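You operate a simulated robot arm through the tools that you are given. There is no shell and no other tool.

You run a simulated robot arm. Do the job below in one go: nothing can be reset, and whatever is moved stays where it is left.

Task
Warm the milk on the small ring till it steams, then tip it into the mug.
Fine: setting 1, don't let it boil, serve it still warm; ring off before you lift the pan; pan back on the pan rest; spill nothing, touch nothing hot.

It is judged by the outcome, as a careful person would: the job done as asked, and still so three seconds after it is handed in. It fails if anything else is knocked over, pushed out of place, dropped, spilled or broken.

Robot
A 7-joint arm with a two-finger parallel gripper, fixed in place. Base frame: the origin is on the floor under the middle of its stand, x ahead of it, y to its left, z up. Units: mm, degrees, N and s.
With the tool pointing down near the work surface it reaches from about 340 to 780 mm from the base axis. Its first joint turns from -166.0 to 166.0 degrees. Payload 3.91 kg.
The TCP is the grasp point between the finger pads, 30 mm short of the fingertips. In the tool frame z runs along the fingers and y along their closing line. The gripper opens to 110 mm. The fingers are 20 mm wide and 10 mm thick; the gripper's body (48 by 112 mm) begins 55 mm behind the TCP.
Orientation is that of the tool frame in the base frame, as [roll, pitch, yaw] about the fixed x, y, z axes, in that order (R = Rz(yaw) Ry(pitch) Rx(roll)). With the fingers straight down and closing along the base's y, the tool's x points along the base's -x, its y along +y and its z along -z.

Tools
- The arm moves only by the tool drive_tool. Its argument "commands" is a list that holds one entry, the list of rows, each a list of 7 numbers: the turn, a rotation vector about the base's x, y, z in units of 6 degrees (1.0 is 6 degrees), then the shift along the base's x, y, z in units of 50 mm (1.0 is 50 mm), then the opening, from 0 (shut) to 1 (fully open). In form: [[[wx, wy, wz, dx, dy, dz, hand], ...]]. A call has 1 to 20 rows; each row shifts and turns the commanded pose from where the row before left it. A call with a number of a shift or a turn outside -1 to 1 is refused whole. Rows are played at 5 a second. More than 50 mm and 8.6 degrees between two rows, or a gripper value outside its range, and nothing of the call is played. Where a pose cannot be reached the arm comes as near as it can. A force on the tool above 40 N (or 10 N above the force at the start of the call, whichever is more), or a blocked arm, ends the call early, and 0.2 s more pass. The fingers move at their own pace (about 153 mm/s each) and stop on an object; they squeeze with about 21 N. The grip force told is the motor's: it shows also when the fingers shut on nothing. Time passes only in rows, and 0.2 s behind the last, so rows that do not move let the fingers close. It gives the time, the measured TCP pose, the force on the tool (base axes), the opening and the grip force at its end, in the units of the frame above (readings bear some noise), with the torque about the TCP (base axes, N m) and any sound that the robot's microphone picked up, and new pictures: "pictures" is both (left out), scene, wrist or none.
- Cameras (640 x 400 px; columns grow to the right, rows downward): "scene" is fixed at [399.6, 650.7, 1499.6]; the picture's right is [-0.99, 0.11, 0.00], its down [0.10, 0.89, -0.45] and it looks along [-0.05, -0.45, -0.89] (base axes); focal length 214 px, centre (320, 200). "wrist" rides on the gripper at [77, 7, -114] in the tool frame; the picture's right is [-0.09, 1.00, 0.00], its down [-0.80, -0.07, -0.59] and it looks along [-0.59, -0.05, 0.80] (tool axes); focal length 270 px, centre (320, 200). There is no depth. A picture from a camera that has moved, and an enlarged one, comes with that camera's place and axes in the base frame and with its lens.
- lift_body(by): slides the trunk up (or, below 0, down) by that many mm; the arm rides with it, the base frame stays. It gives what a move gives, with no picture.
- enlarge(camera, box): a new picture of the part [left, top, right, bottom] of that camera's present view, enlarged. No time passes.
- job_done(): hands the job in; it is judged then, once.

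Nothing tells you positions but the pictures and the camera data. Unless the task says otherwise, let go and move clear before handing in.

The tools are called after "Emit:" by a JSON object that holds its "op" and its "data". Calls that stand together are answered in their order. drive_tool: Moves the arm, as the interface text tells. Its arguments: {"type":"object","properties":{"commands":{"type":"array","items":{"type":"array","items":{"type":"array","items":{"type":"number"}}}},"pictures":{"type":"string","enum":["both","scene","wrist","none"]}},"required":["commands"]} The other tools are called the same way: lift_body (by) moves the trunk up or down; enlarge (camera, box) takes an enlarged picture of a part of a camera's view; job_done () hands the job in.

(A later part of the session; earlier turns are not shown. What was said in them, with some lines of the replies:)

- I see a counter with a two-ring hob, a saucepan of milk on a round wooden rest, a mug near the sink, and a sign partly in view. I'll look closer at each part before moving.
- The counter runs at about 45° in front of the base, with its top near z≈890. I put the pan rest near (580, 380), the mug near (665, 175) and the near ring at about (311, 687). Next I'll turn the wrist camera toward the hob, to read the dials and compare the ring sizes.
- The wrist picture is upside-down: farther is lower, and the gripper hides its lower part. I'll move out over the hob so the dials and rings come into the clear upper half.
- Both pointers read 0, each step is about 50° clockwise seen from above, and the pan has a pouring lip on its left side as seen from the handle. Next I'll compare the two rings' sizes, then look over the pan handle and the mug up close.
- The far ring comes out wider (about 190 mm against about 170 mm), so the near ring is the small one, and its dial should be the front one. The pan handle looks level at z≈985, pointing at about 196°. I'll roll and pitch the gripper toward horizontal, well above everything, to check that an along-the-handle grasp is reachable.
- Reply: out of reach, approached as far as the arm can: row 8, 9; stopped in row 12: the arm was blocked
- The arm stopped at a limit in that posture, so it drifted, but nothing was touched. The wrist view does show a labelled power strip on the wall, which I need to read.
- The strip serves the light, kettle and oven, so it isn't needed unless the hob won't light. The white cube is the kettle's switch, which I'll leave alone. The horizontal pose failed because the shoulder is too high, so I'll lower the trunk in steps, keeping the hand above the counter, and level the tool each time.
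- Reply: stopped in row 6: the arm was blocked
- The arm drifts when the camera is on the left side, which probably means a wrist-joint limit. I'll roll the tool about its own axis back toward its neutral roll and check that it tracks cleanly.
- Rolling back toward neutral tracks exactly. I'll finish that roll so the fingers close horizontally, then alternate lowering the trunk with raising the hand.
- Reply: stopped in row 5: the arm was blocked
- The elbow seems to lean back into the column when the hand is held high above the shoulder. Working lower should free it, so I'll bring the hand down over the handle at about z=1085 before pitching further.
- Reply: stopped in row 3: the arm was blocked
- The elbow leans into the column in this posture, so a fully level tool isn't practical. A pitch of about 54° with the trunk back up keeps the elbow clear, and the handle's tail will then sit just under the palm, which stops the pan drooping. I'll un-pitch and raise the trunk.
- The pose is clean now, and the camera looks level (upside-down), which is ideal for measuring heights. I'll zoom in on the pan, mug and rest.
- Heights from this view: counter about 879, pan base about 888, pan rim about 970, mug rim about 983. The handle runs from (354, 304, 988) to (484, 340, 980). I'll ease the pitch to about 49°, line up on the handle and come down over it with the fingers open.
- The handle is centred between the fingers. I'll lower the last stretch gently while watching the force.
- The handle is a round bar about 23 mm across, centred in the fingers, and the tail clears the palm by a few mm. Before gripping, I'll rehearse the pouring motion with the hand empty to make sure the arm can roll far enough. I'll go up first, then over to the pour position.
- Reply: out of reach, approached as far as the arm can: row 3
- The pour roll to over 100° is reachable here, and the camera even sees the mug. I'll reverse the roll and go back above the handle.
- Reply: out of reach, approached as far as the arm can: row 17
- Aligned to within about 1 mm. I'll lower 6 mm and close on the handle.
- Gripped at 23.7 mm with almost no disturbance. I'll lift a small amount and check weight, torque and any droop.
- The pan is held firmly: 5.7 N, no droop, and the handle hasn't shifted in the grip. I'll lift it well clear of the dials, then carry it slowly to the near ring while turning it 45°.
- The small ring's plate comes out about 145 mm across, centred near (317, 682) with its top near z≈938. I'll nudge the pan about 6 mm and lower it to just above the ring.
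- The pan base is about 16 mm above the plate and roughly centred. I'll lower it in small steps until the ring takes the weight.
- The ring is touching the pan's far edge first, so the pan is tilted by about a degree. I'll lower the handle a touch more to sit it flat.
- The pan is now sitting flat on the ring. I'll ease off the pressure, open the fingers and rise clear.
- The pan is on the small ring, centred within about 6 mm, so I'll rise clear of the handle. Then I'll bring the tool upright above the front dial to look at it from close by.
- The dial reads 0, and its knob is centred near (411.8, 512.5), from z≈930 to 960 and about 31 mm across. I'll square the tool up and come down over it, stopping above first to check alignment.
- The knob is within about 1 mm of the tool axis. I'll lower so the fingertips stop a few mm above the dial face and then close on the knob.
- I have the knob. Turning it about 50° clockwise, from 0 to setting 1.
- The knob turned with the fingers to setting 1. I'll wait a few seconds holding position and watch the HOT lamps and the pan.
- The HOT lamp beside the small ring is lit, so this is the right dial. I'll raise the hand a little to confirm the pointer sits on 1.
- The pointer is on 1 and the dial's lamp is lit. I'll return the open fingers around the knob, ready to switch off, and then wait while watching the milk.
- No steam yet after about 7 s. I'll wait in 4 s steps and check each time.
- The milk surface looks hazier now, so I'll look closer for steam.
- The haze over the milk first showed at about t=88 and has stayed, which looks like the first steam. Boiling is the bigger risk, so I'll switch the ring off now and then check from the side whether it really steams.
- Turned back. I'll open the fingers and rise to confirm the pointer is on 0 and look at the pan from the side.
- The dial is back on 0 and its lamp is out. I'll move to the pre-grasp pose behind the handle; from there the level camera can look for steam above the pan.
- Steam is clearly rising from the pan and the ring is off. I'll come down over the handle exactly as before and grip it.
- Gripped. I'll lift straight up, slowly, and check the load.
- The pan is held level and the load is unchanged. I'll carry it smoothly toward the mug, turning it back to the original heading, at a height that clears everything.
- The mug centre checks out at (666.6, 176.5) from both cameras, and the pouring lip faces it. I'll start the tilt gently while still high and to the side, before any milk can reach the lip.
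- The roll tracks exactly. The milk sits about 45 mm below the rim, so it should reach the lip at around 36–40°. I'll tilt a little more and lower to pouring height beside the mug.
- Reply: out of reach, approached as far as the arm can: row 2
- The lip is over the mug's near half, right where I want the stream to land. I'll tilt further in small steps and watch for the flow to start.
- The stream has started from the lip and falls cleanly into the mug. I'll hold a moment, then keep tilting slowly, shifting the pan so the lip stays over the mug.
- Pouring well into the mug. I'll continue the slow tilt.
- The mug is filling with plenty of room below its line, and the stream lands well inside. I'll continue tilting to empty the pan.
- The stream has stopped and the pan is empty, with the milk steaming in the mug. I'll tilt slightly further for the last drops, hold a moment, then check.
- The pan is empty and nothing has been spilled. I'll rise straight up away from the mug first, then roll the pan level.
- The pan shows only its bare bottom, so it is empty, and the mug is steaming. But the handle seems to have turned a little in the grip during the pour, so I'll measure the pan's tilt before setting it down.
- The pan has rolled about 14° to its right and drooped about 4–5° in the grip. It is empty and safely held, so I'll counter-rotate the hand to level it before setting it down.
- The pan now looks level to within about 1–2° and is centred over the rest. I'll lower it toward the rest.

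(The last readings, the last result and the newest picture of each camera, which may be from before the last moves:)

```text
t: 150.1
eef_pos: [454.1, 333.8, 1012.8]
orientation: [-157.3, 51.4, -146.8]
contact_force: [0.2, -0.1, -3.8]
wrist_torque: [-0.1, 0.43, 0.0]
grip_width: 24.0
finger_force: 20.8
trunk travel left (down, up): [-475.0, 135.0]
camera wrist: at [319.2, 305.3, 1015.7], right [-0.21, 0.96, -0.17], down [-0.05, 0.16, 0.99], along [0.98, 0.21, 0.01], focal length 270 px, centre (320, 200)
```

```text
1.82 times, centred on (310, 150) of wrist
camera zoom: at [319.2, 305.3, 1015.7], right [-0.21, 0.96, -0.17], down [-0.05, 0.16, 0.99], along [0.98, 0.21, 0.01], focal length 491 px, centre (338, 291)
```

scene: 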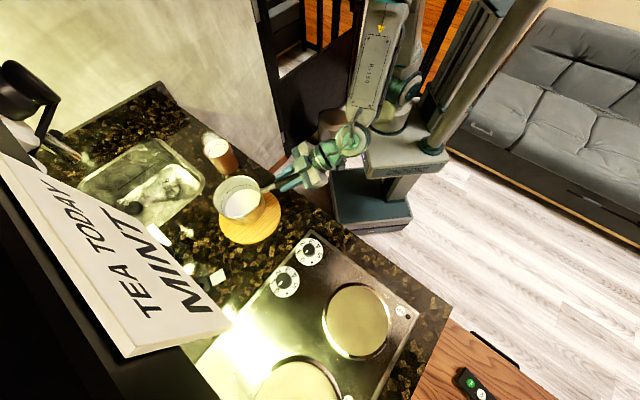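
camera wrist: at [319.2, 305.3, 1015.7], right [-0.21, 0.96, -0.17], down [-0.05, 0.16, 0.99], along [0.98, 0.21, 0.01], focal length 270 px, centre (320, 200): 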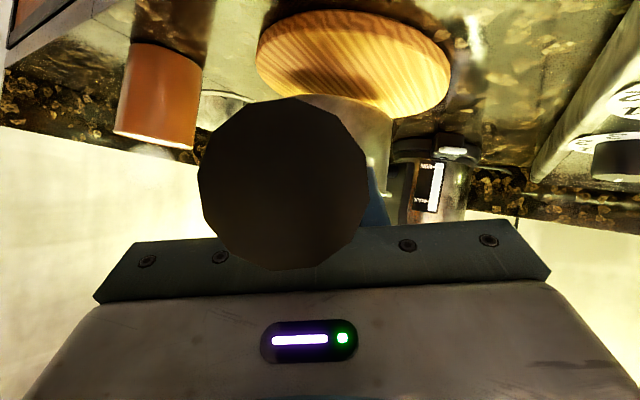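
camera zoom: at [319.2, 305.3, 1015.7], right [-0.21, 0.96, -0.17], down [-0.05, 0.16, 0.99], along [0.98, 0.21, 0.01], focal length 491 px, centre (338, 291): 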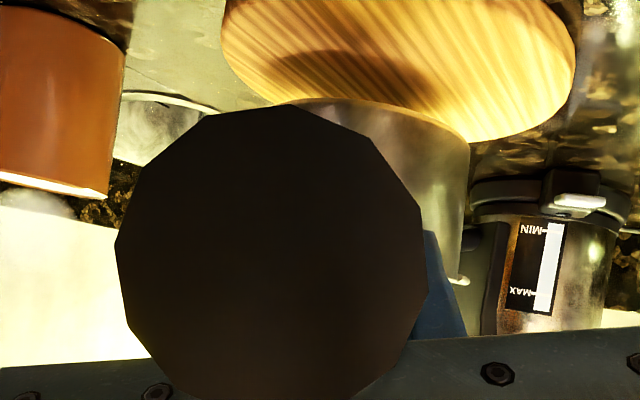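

Emit:
{"op": "drive_tool", "data": {"commands": [[[0, 0, 0, 0, 0, -0.15, 0], [0, 0, 0, 0, 0, -0.15, 0], [0, 0, 0, 0, 0, -0.12, 0], [0, 0, 0, 0, 0, -0.06, 0], [0, 0, 0, 0, 0, 0, 0]]], "pictures": "wrist"}}

Emit:
{"op": "enlarge", "data": {"camera": "wrist", "box": [180, 40, 480, 260]}}

Emit:
{"op": "enlarge", "data": {"camera": "scene", "box": [195, 140, 315, 250]}}

```text
t: 151.3
eef_pos: [454.1, 334.5, 988.7]
orientation: [-157.3, 51.4, -146.8]
contact_force: [-0.1, 0.4, -4.3]
wrist_torque: [-0.1, 0.46, 0.01]
grip_width: 23.9
finger_force: 21.0
trunk travel left (down, up): [-475.0, 135.0]
camera wrist: at [318.7, 305.4, 991.8], right [-0.21, 0.96, -0.17], down [-0.05, 0.16, 0.99], along [0.98, 0.21, 0.01], focal length 270 px, centre (320, 200)
```

wrist: 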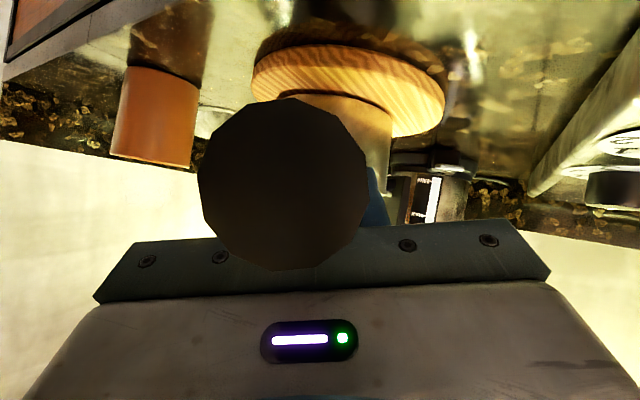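

```text
1.82 times, centred on (330, 150) of wrist
camera zoom: at [318.7, 305.4, 991.8], right [-0.21, 0.96, -0.17], down [-0.05, 0.16, 0.99], along [0.98, 0.21, 0.01], focal length 491 px, centre (302, 291)
```

zoom: 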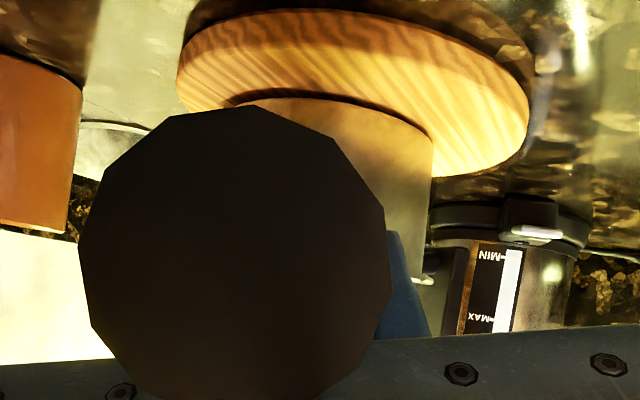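

```text
3.64 times, centred on (255, 195) of scene
camera zoom: at [399.6, 650.7, 1499.6], right [-0.99, 0.11, 0.0], down [0.1, 0.89, -0.45], along [-0.05, -0.45, -0.89], focal length 780 px, centre (556, 218)
```

zoom: 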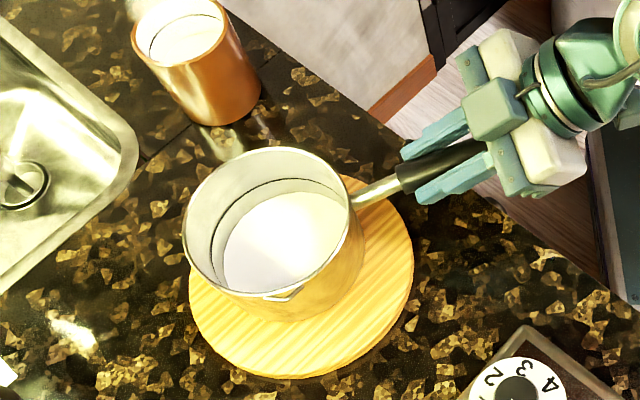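

Emit:
{"op": "drive_tool", "data": {"commands": [[[0, 0, 0, 0, 0, -0.05, 0], [0, 0, 0, 0, 0, -0.05, 0], [0, 0, 0, 0, 0, 0, 0]]], "pictures": "none"}}

Emit:
{"op": "drive_tool", "data": {"commands": [[[0, 0, 0, 0, 0, -0.04, 0], [0, 0, 0, 0, 0, 0, 0]]], "pictures": "none"}}

```text
t: 152.1
eef_pos: [454.5, 333.6, 984.2]
orientation: [-157.4, 51.5, -146.9]
contact_force: [-1.4, -0.7, 3.1]
wrist_torque: [0.16, -0.18, -0.09]
grip_width: 23.8
finger_force: 21.1
trunk travel left (down, up): [-475.0, 135.0]
```

```text
t: 152.7
eef_pos: [453.3, 334.4, 983.2]
orientation: [-157.3, 51.6, -146.8]
contact_force: [-1.3, -2.9, 11.5]
wrist_torque: [0.04, -0.64, -0.26]
grip_width: 23.8
finger_force: 20.1
trunk travel left (down, up): [-475.0, 135.0]
```

The near edge of the base touches first, so the front is slightly high. I'll pitch the front down a degree at a time while easing the height until the base sits flat.

Emit:
{"op": "drive_tool", "data": {"commands": [[[-0.046, 0.16, 0, 0, 0, 0.03, 0], [0, 0, 0, 0, 0, 0, 0]]], "pictures": "none"}}

Emit:
{"op": "drive_tool", "data": {"commands": [[[-0.046, 0.16, 0, 0, 0, 0.025, 0], [0, 0, 0, 0, 0, 0, 0]]], "pictures": "both"}}

Emit:
{"op": "enlarge", "data": {"camera": "scene", "box": [195, 140, 315, 250]}}

Emit:
{"op": "enlarge", "data": {"camera": "wrist", "box": [180, 40, 480, 260]}}

```text
t: 153.3
eef_pos: [454.2, 333.1, 982.0]
orientation: [-157.9, 50.3, -147.3]
contact_force: [2.1, -2.6, 7.1]
wrist_torque: [0.04, -0.58, -0.27]
grip_width: 23.9
finger_force: 21.0
trunk travel left (down, up): [-475.0, 135.0]
```

```text
t: 153.9
eef_pos: [454.2, 334.3, 984.3]
orientation: [-158.3, 49.5, -147.3]
contact_force: [3.7, -0.5, 5.1]
wrist_torque: [0.06, -0.55, -0.17]
grip_width: 24.0
finger_force: 21.3
trunk travel left (down, up): [-475.0, 135.0]
camera wrist: at [318.7, 304.8, 992.0], right [-0.21, 0.96, -0.17], down [-0.01, 0.17, 0.98], along [0.98, 0.21, -0.02], focal length 270 px, centre (320, 200)
```

scene: 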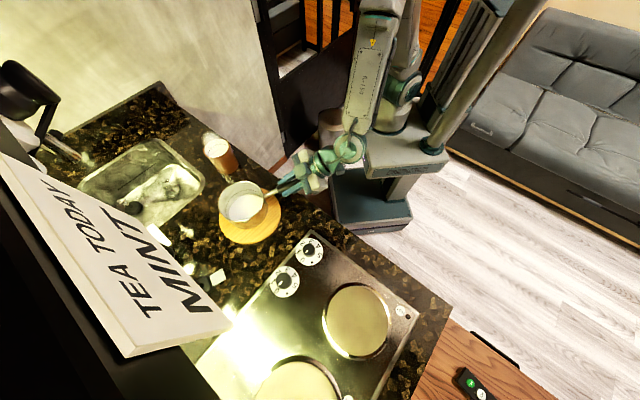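
wrist: 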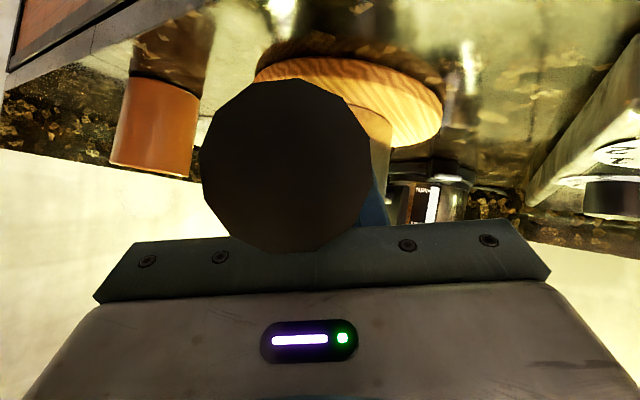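

```text
3.64 times, centred on (255, 195) of scene
camera zoom: at [399.6, 650.7, 1499.6], right [-0.99, 0.11, 0.0], down [0.1, 0.89, -0.45], along [-0.05, -0.45, -0.89], focal length 780 px, centre (556, 218)
```

zoom: 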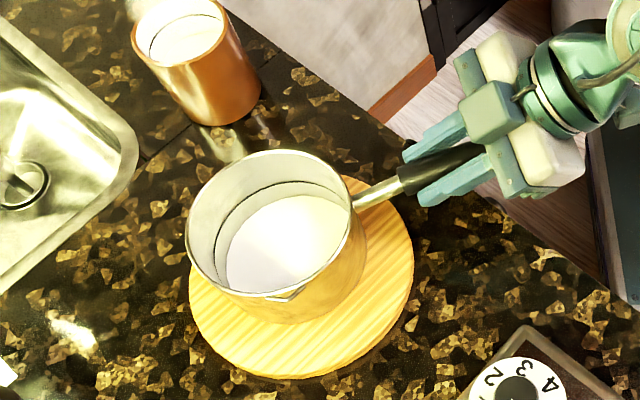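

```text
1.82 times, centred on (330, 150) of wrist
camera zoom: at [318.7, 304.8, 992.0], right [-0.21, 0.96, -0.17], down [-0.01, 0.17, 0.98], along [0.98, 0.21, -0.02], focal length 491 px, centre (302, 291)
```

zoom: 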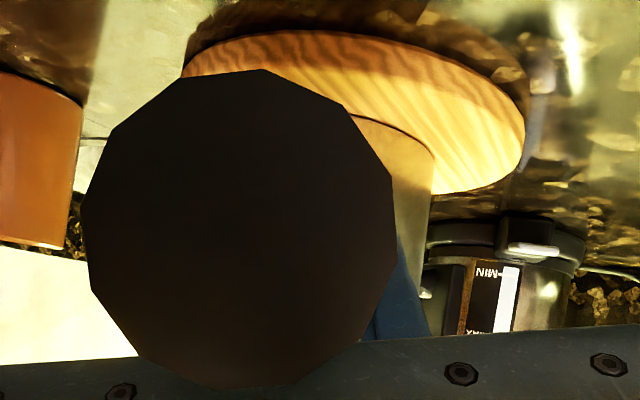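

The base now sits flush on the rest with the handle free to settle in the grip. I'll ease the pressure and release gently.

Emit:
{"op": "drive_tool", "data": {"commands": [[[0, 0, 0, 0, 0, 0.02, 0], [0, 0, 0, 0, 0, 0, 0.1], [0, 0, 0, 0, 0, 0, 0.25], [0, 0, 0, 0, 0, 0, 0.4], [0, 0, 0, 0, 0, 0, 0.6], [0, 0, 0, 0, 0, 0, 0.6]]], "pictures": "both"}}

Emit:
{"op": "enlarge", "data": {"camera": "scene", "box": [195, 120, 335, 250]}}

```text
t: 155.3
eef_pos: [454.0, 332.8, 985.3]
orientation: [-158.2, 49.4, -147.6]
contact_force: [0.5, 0.2, 0.4]
wrist_torque: [0.0, -0.01, 0.0]
grip_width: 65.9
finger_force: 0.1
trunk travel left (down, up): [-475.0, 135.0]
camera wrist: at [318.7, 305.0, 993.1], right [-0.21, 0.96, -0.17], down [-0.02, 0.17, 0.98], along [0.98, 0.21, -0.02], focal length 270 px, centre (320, 200)
```

scene: 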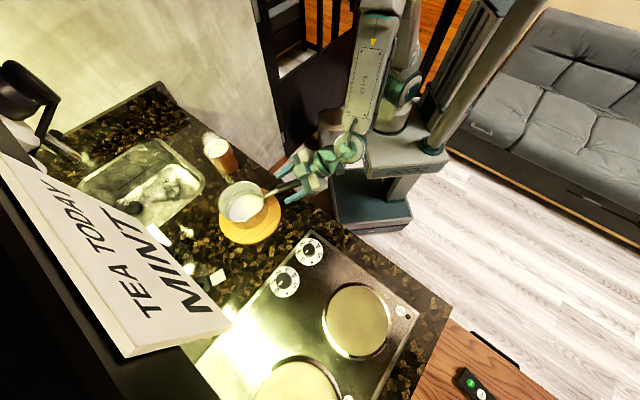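
wrist: 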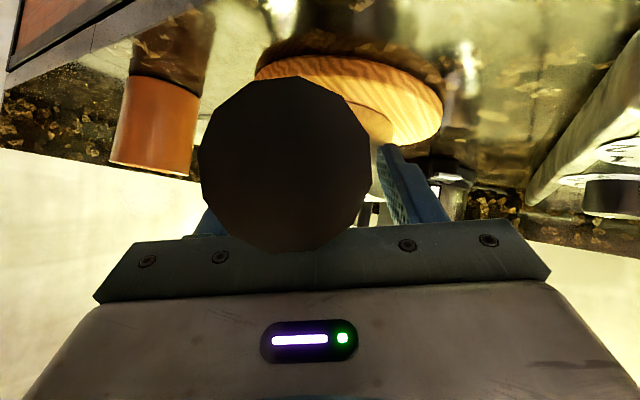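

```text
3.08 times, centred on (265, 185) of scene
camera zoom: at [399.6, 650.7, 1499.6], right [-0.99, 0.11, 0.0], down [0.1, 0.89, -0.45], along [-0.05, -0.45, -0.89], focal length 660 px, centre (489, 246)
```

zoom: 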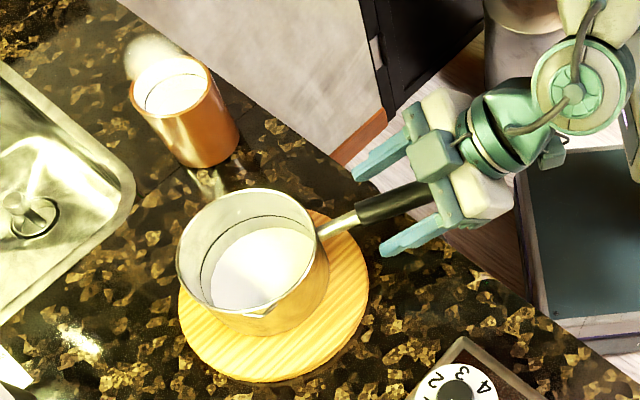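

Released, and the pan stands flat on its rest. I'll rise straight up and clear.

Emit:
{"op": "drive_tool", "data": {"commands": [[[0, 0, 0, 0, 0, 0.3, 0.65], [0, 0, 0, 0, 0, 0.5, 0.65], [0, 0, 0, 0, 0, 0.7, 0.65], [0, 0, 0, 0, 0, 0.8, 0.65], [0, 0, 0, -0.2, 0, 0.6, 0.65], [0, 0, 0, -0.4, 0, 0.3, 0.65], [0, 0, 0, 0, 0, 0, 0.65]]], "pictures": "both"}}

Emit:
{"op": "enlarge", "data": {"camera": "scene", "box": [180, 120, 330, 250]}}

Emit:
{"op": "enlarge", "data": {"camera": "wrist", "box": [0, 0, 480, 240]}}

Emit:
{"op": "enlarge", "data": {"camera": "scene", "box": [260, 220, 450, 400]}}

```text
t: 156.9
eef_pos: [425.2, 334.6, 1145.1]
orientation: [-158.1, 49.5, -147.5]
contact_force: [0.0, 0.5, -0.5]
wrist_torque: [0.01, 0.03, 0.01]
grip_width: 71.4
finger_force: 0.0
trunk travel left (down, up): [-475.0, 135.0]
camera wrist: at [289.3, 305.0, 1153.4], right [-0.21, 0.96, -0.17], down [-0.02, 0.17, 0.98], along [0.98, 0.21, -0.02], focal length 270 px, centre (320, 200)
```

scene: 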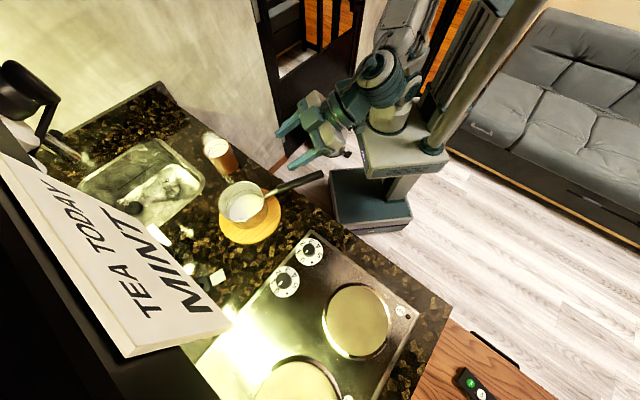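
wrist: 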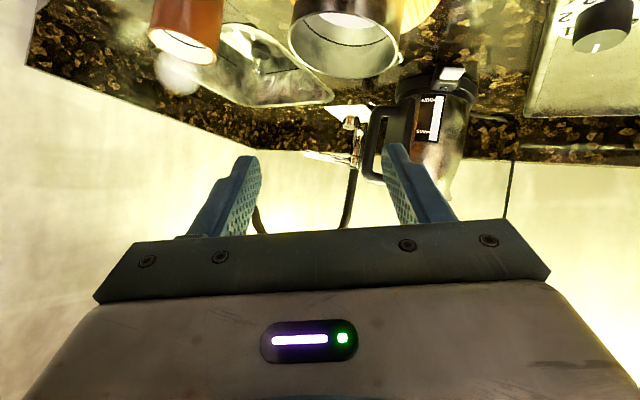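

```text
3.08 times, centred on (255, 185) of scene
camera zoom: at [399.6, 650.7, 1499.6], right [-0.99, 0.11, 0.0], down [0.1, 0.89, -0.45], along [-0.05, -0.45, -0.89], focal length 660 px, centre (520, 246)
```

zoom: 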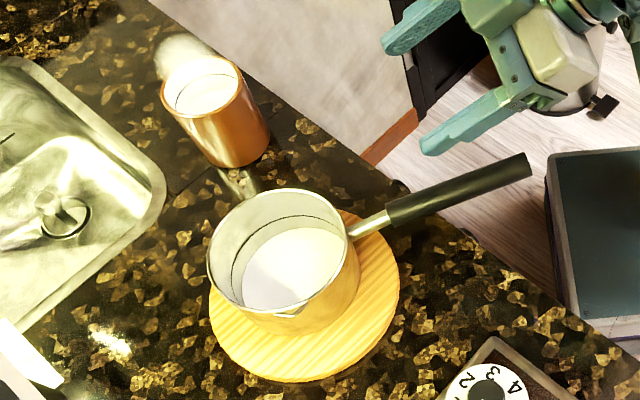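

```text
1.33 times, centred on (240, 120) of wrist
camera zoom: at [289.3, 305.0, 1153.4], right [-0.21, 0.96, -0.17], down [-0.02, 0.17, 0.98], along [0.98, 0.21, -0.02], focal length 360 px, centre (427, 307)
```

zoom: 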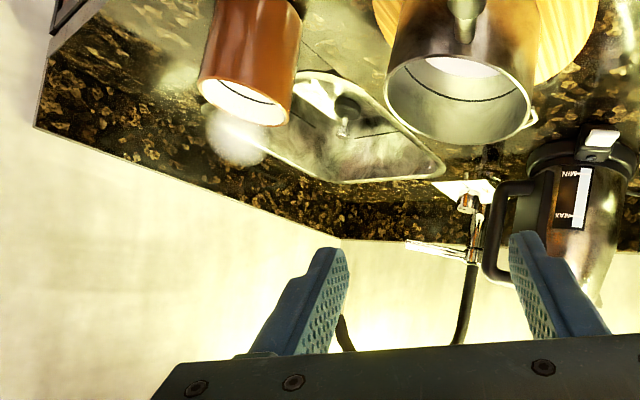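

```text
2.22 times, centred on (355, 310) of scene
camera zoom: at [399.6, 650.7, 1499.6], right [-0.99, 0.11, 0.0], down [0.1, 0.89, -0.45], along [-0.05, -0.45, -0.89], focal length 477 px, centre (242, -44)
```

zoom: 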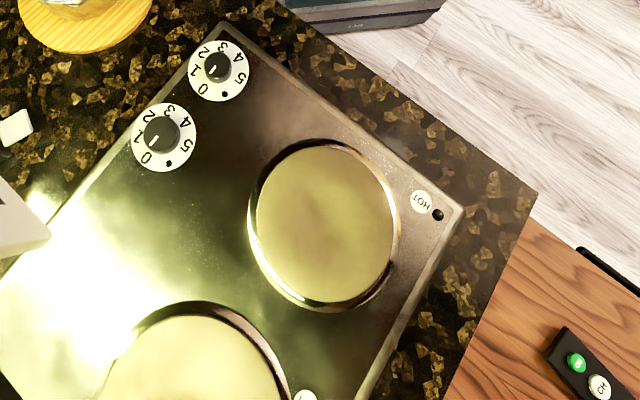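

Final check: the milk is steaming in the upright mug, the empty pan is on its rest, the front dial is at 0 with its lamp out, and I see no spills. I'll back the arm off a little further and then hand in while the milk is warm.

Emit:
{"op": "drive_tool", "data": {"commands": [[[0.4, 0.1, 0, -0.3, 0, 0.2, 0.65], [0.4, 0.1, 0, -0.3, 0, 0.2, 0.65], [0.4, 0.1, 0, -0.2, 0, 0.1, 0.65], [0, 0, 0, 0, 0, 0, 0.65]]], "pictures": "scene"}}

Emit:
{"op": "enlarge", "data": {"camera": "scene", "box": [180, 110, 320, 250]}}

```text
t: 157.9
eef_pos: [385.3, 333.3, 1169.7]
orientation: [-169.6, 51.3, -156.3]
contact_force: [-0.4, 0.2, -0.1]
wrist_torque: [0.02, -0.03, -0.02]
grip_width: 71.6
finger_force: 0.0
trunk travel left (down, up): [-475.0, 135.0]
```

scene: 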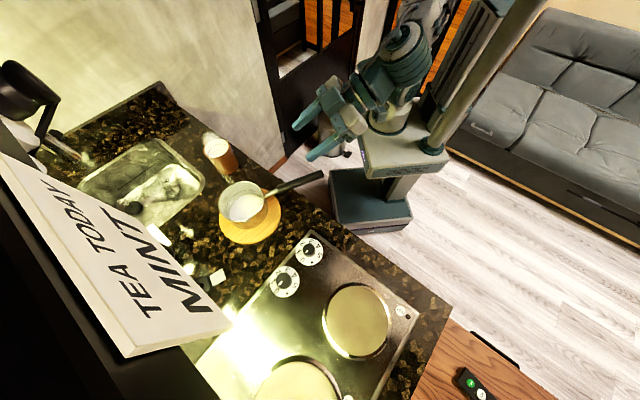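

```text
2.86 times, centred on (250, 180) of scene
camera zoom: at [399.6, 650.7, 1499.6], right [-0.99, 0.11, 0.0], down [0.1, 0.89, -0.45], along [-0.05, -0.45, -0.89], focal length 613 px, centre (520, 257)
```

zoom: 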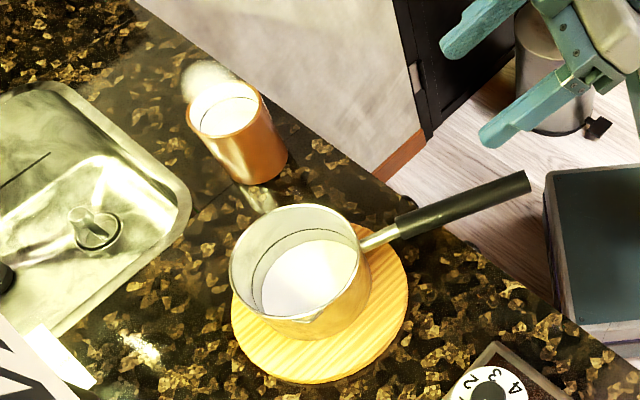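

The arm is clear of everything, the mug of milk is still steaming, the pan is back on its rest and the ring is off. Handing in now.

Emit:
{"op": "job_done", "data": {}}

```text
The job is handed in.
```

I warmed the milk on the small ring at setting 1 and tipped it into the mug. It was still steaming when I handed the job in.

- **Heating:** I turned the ring off at the first signs of steam and saw no sign of boiling. A side view before I lifted the pan showed steam rising clearly.
- **Pouring:** All the milk went into the mug over the pan's pouring lip, and I saw no spills. The pan's handle slipped a little in the grip during the pour, so I levelled the pan again before setting it down.
- **Final state:** The empty pan is flat on the pan rest, the dial is back at 0 and the HOT lamp is out. The gripper held only the black handle and the dial, and nothing else was moved.
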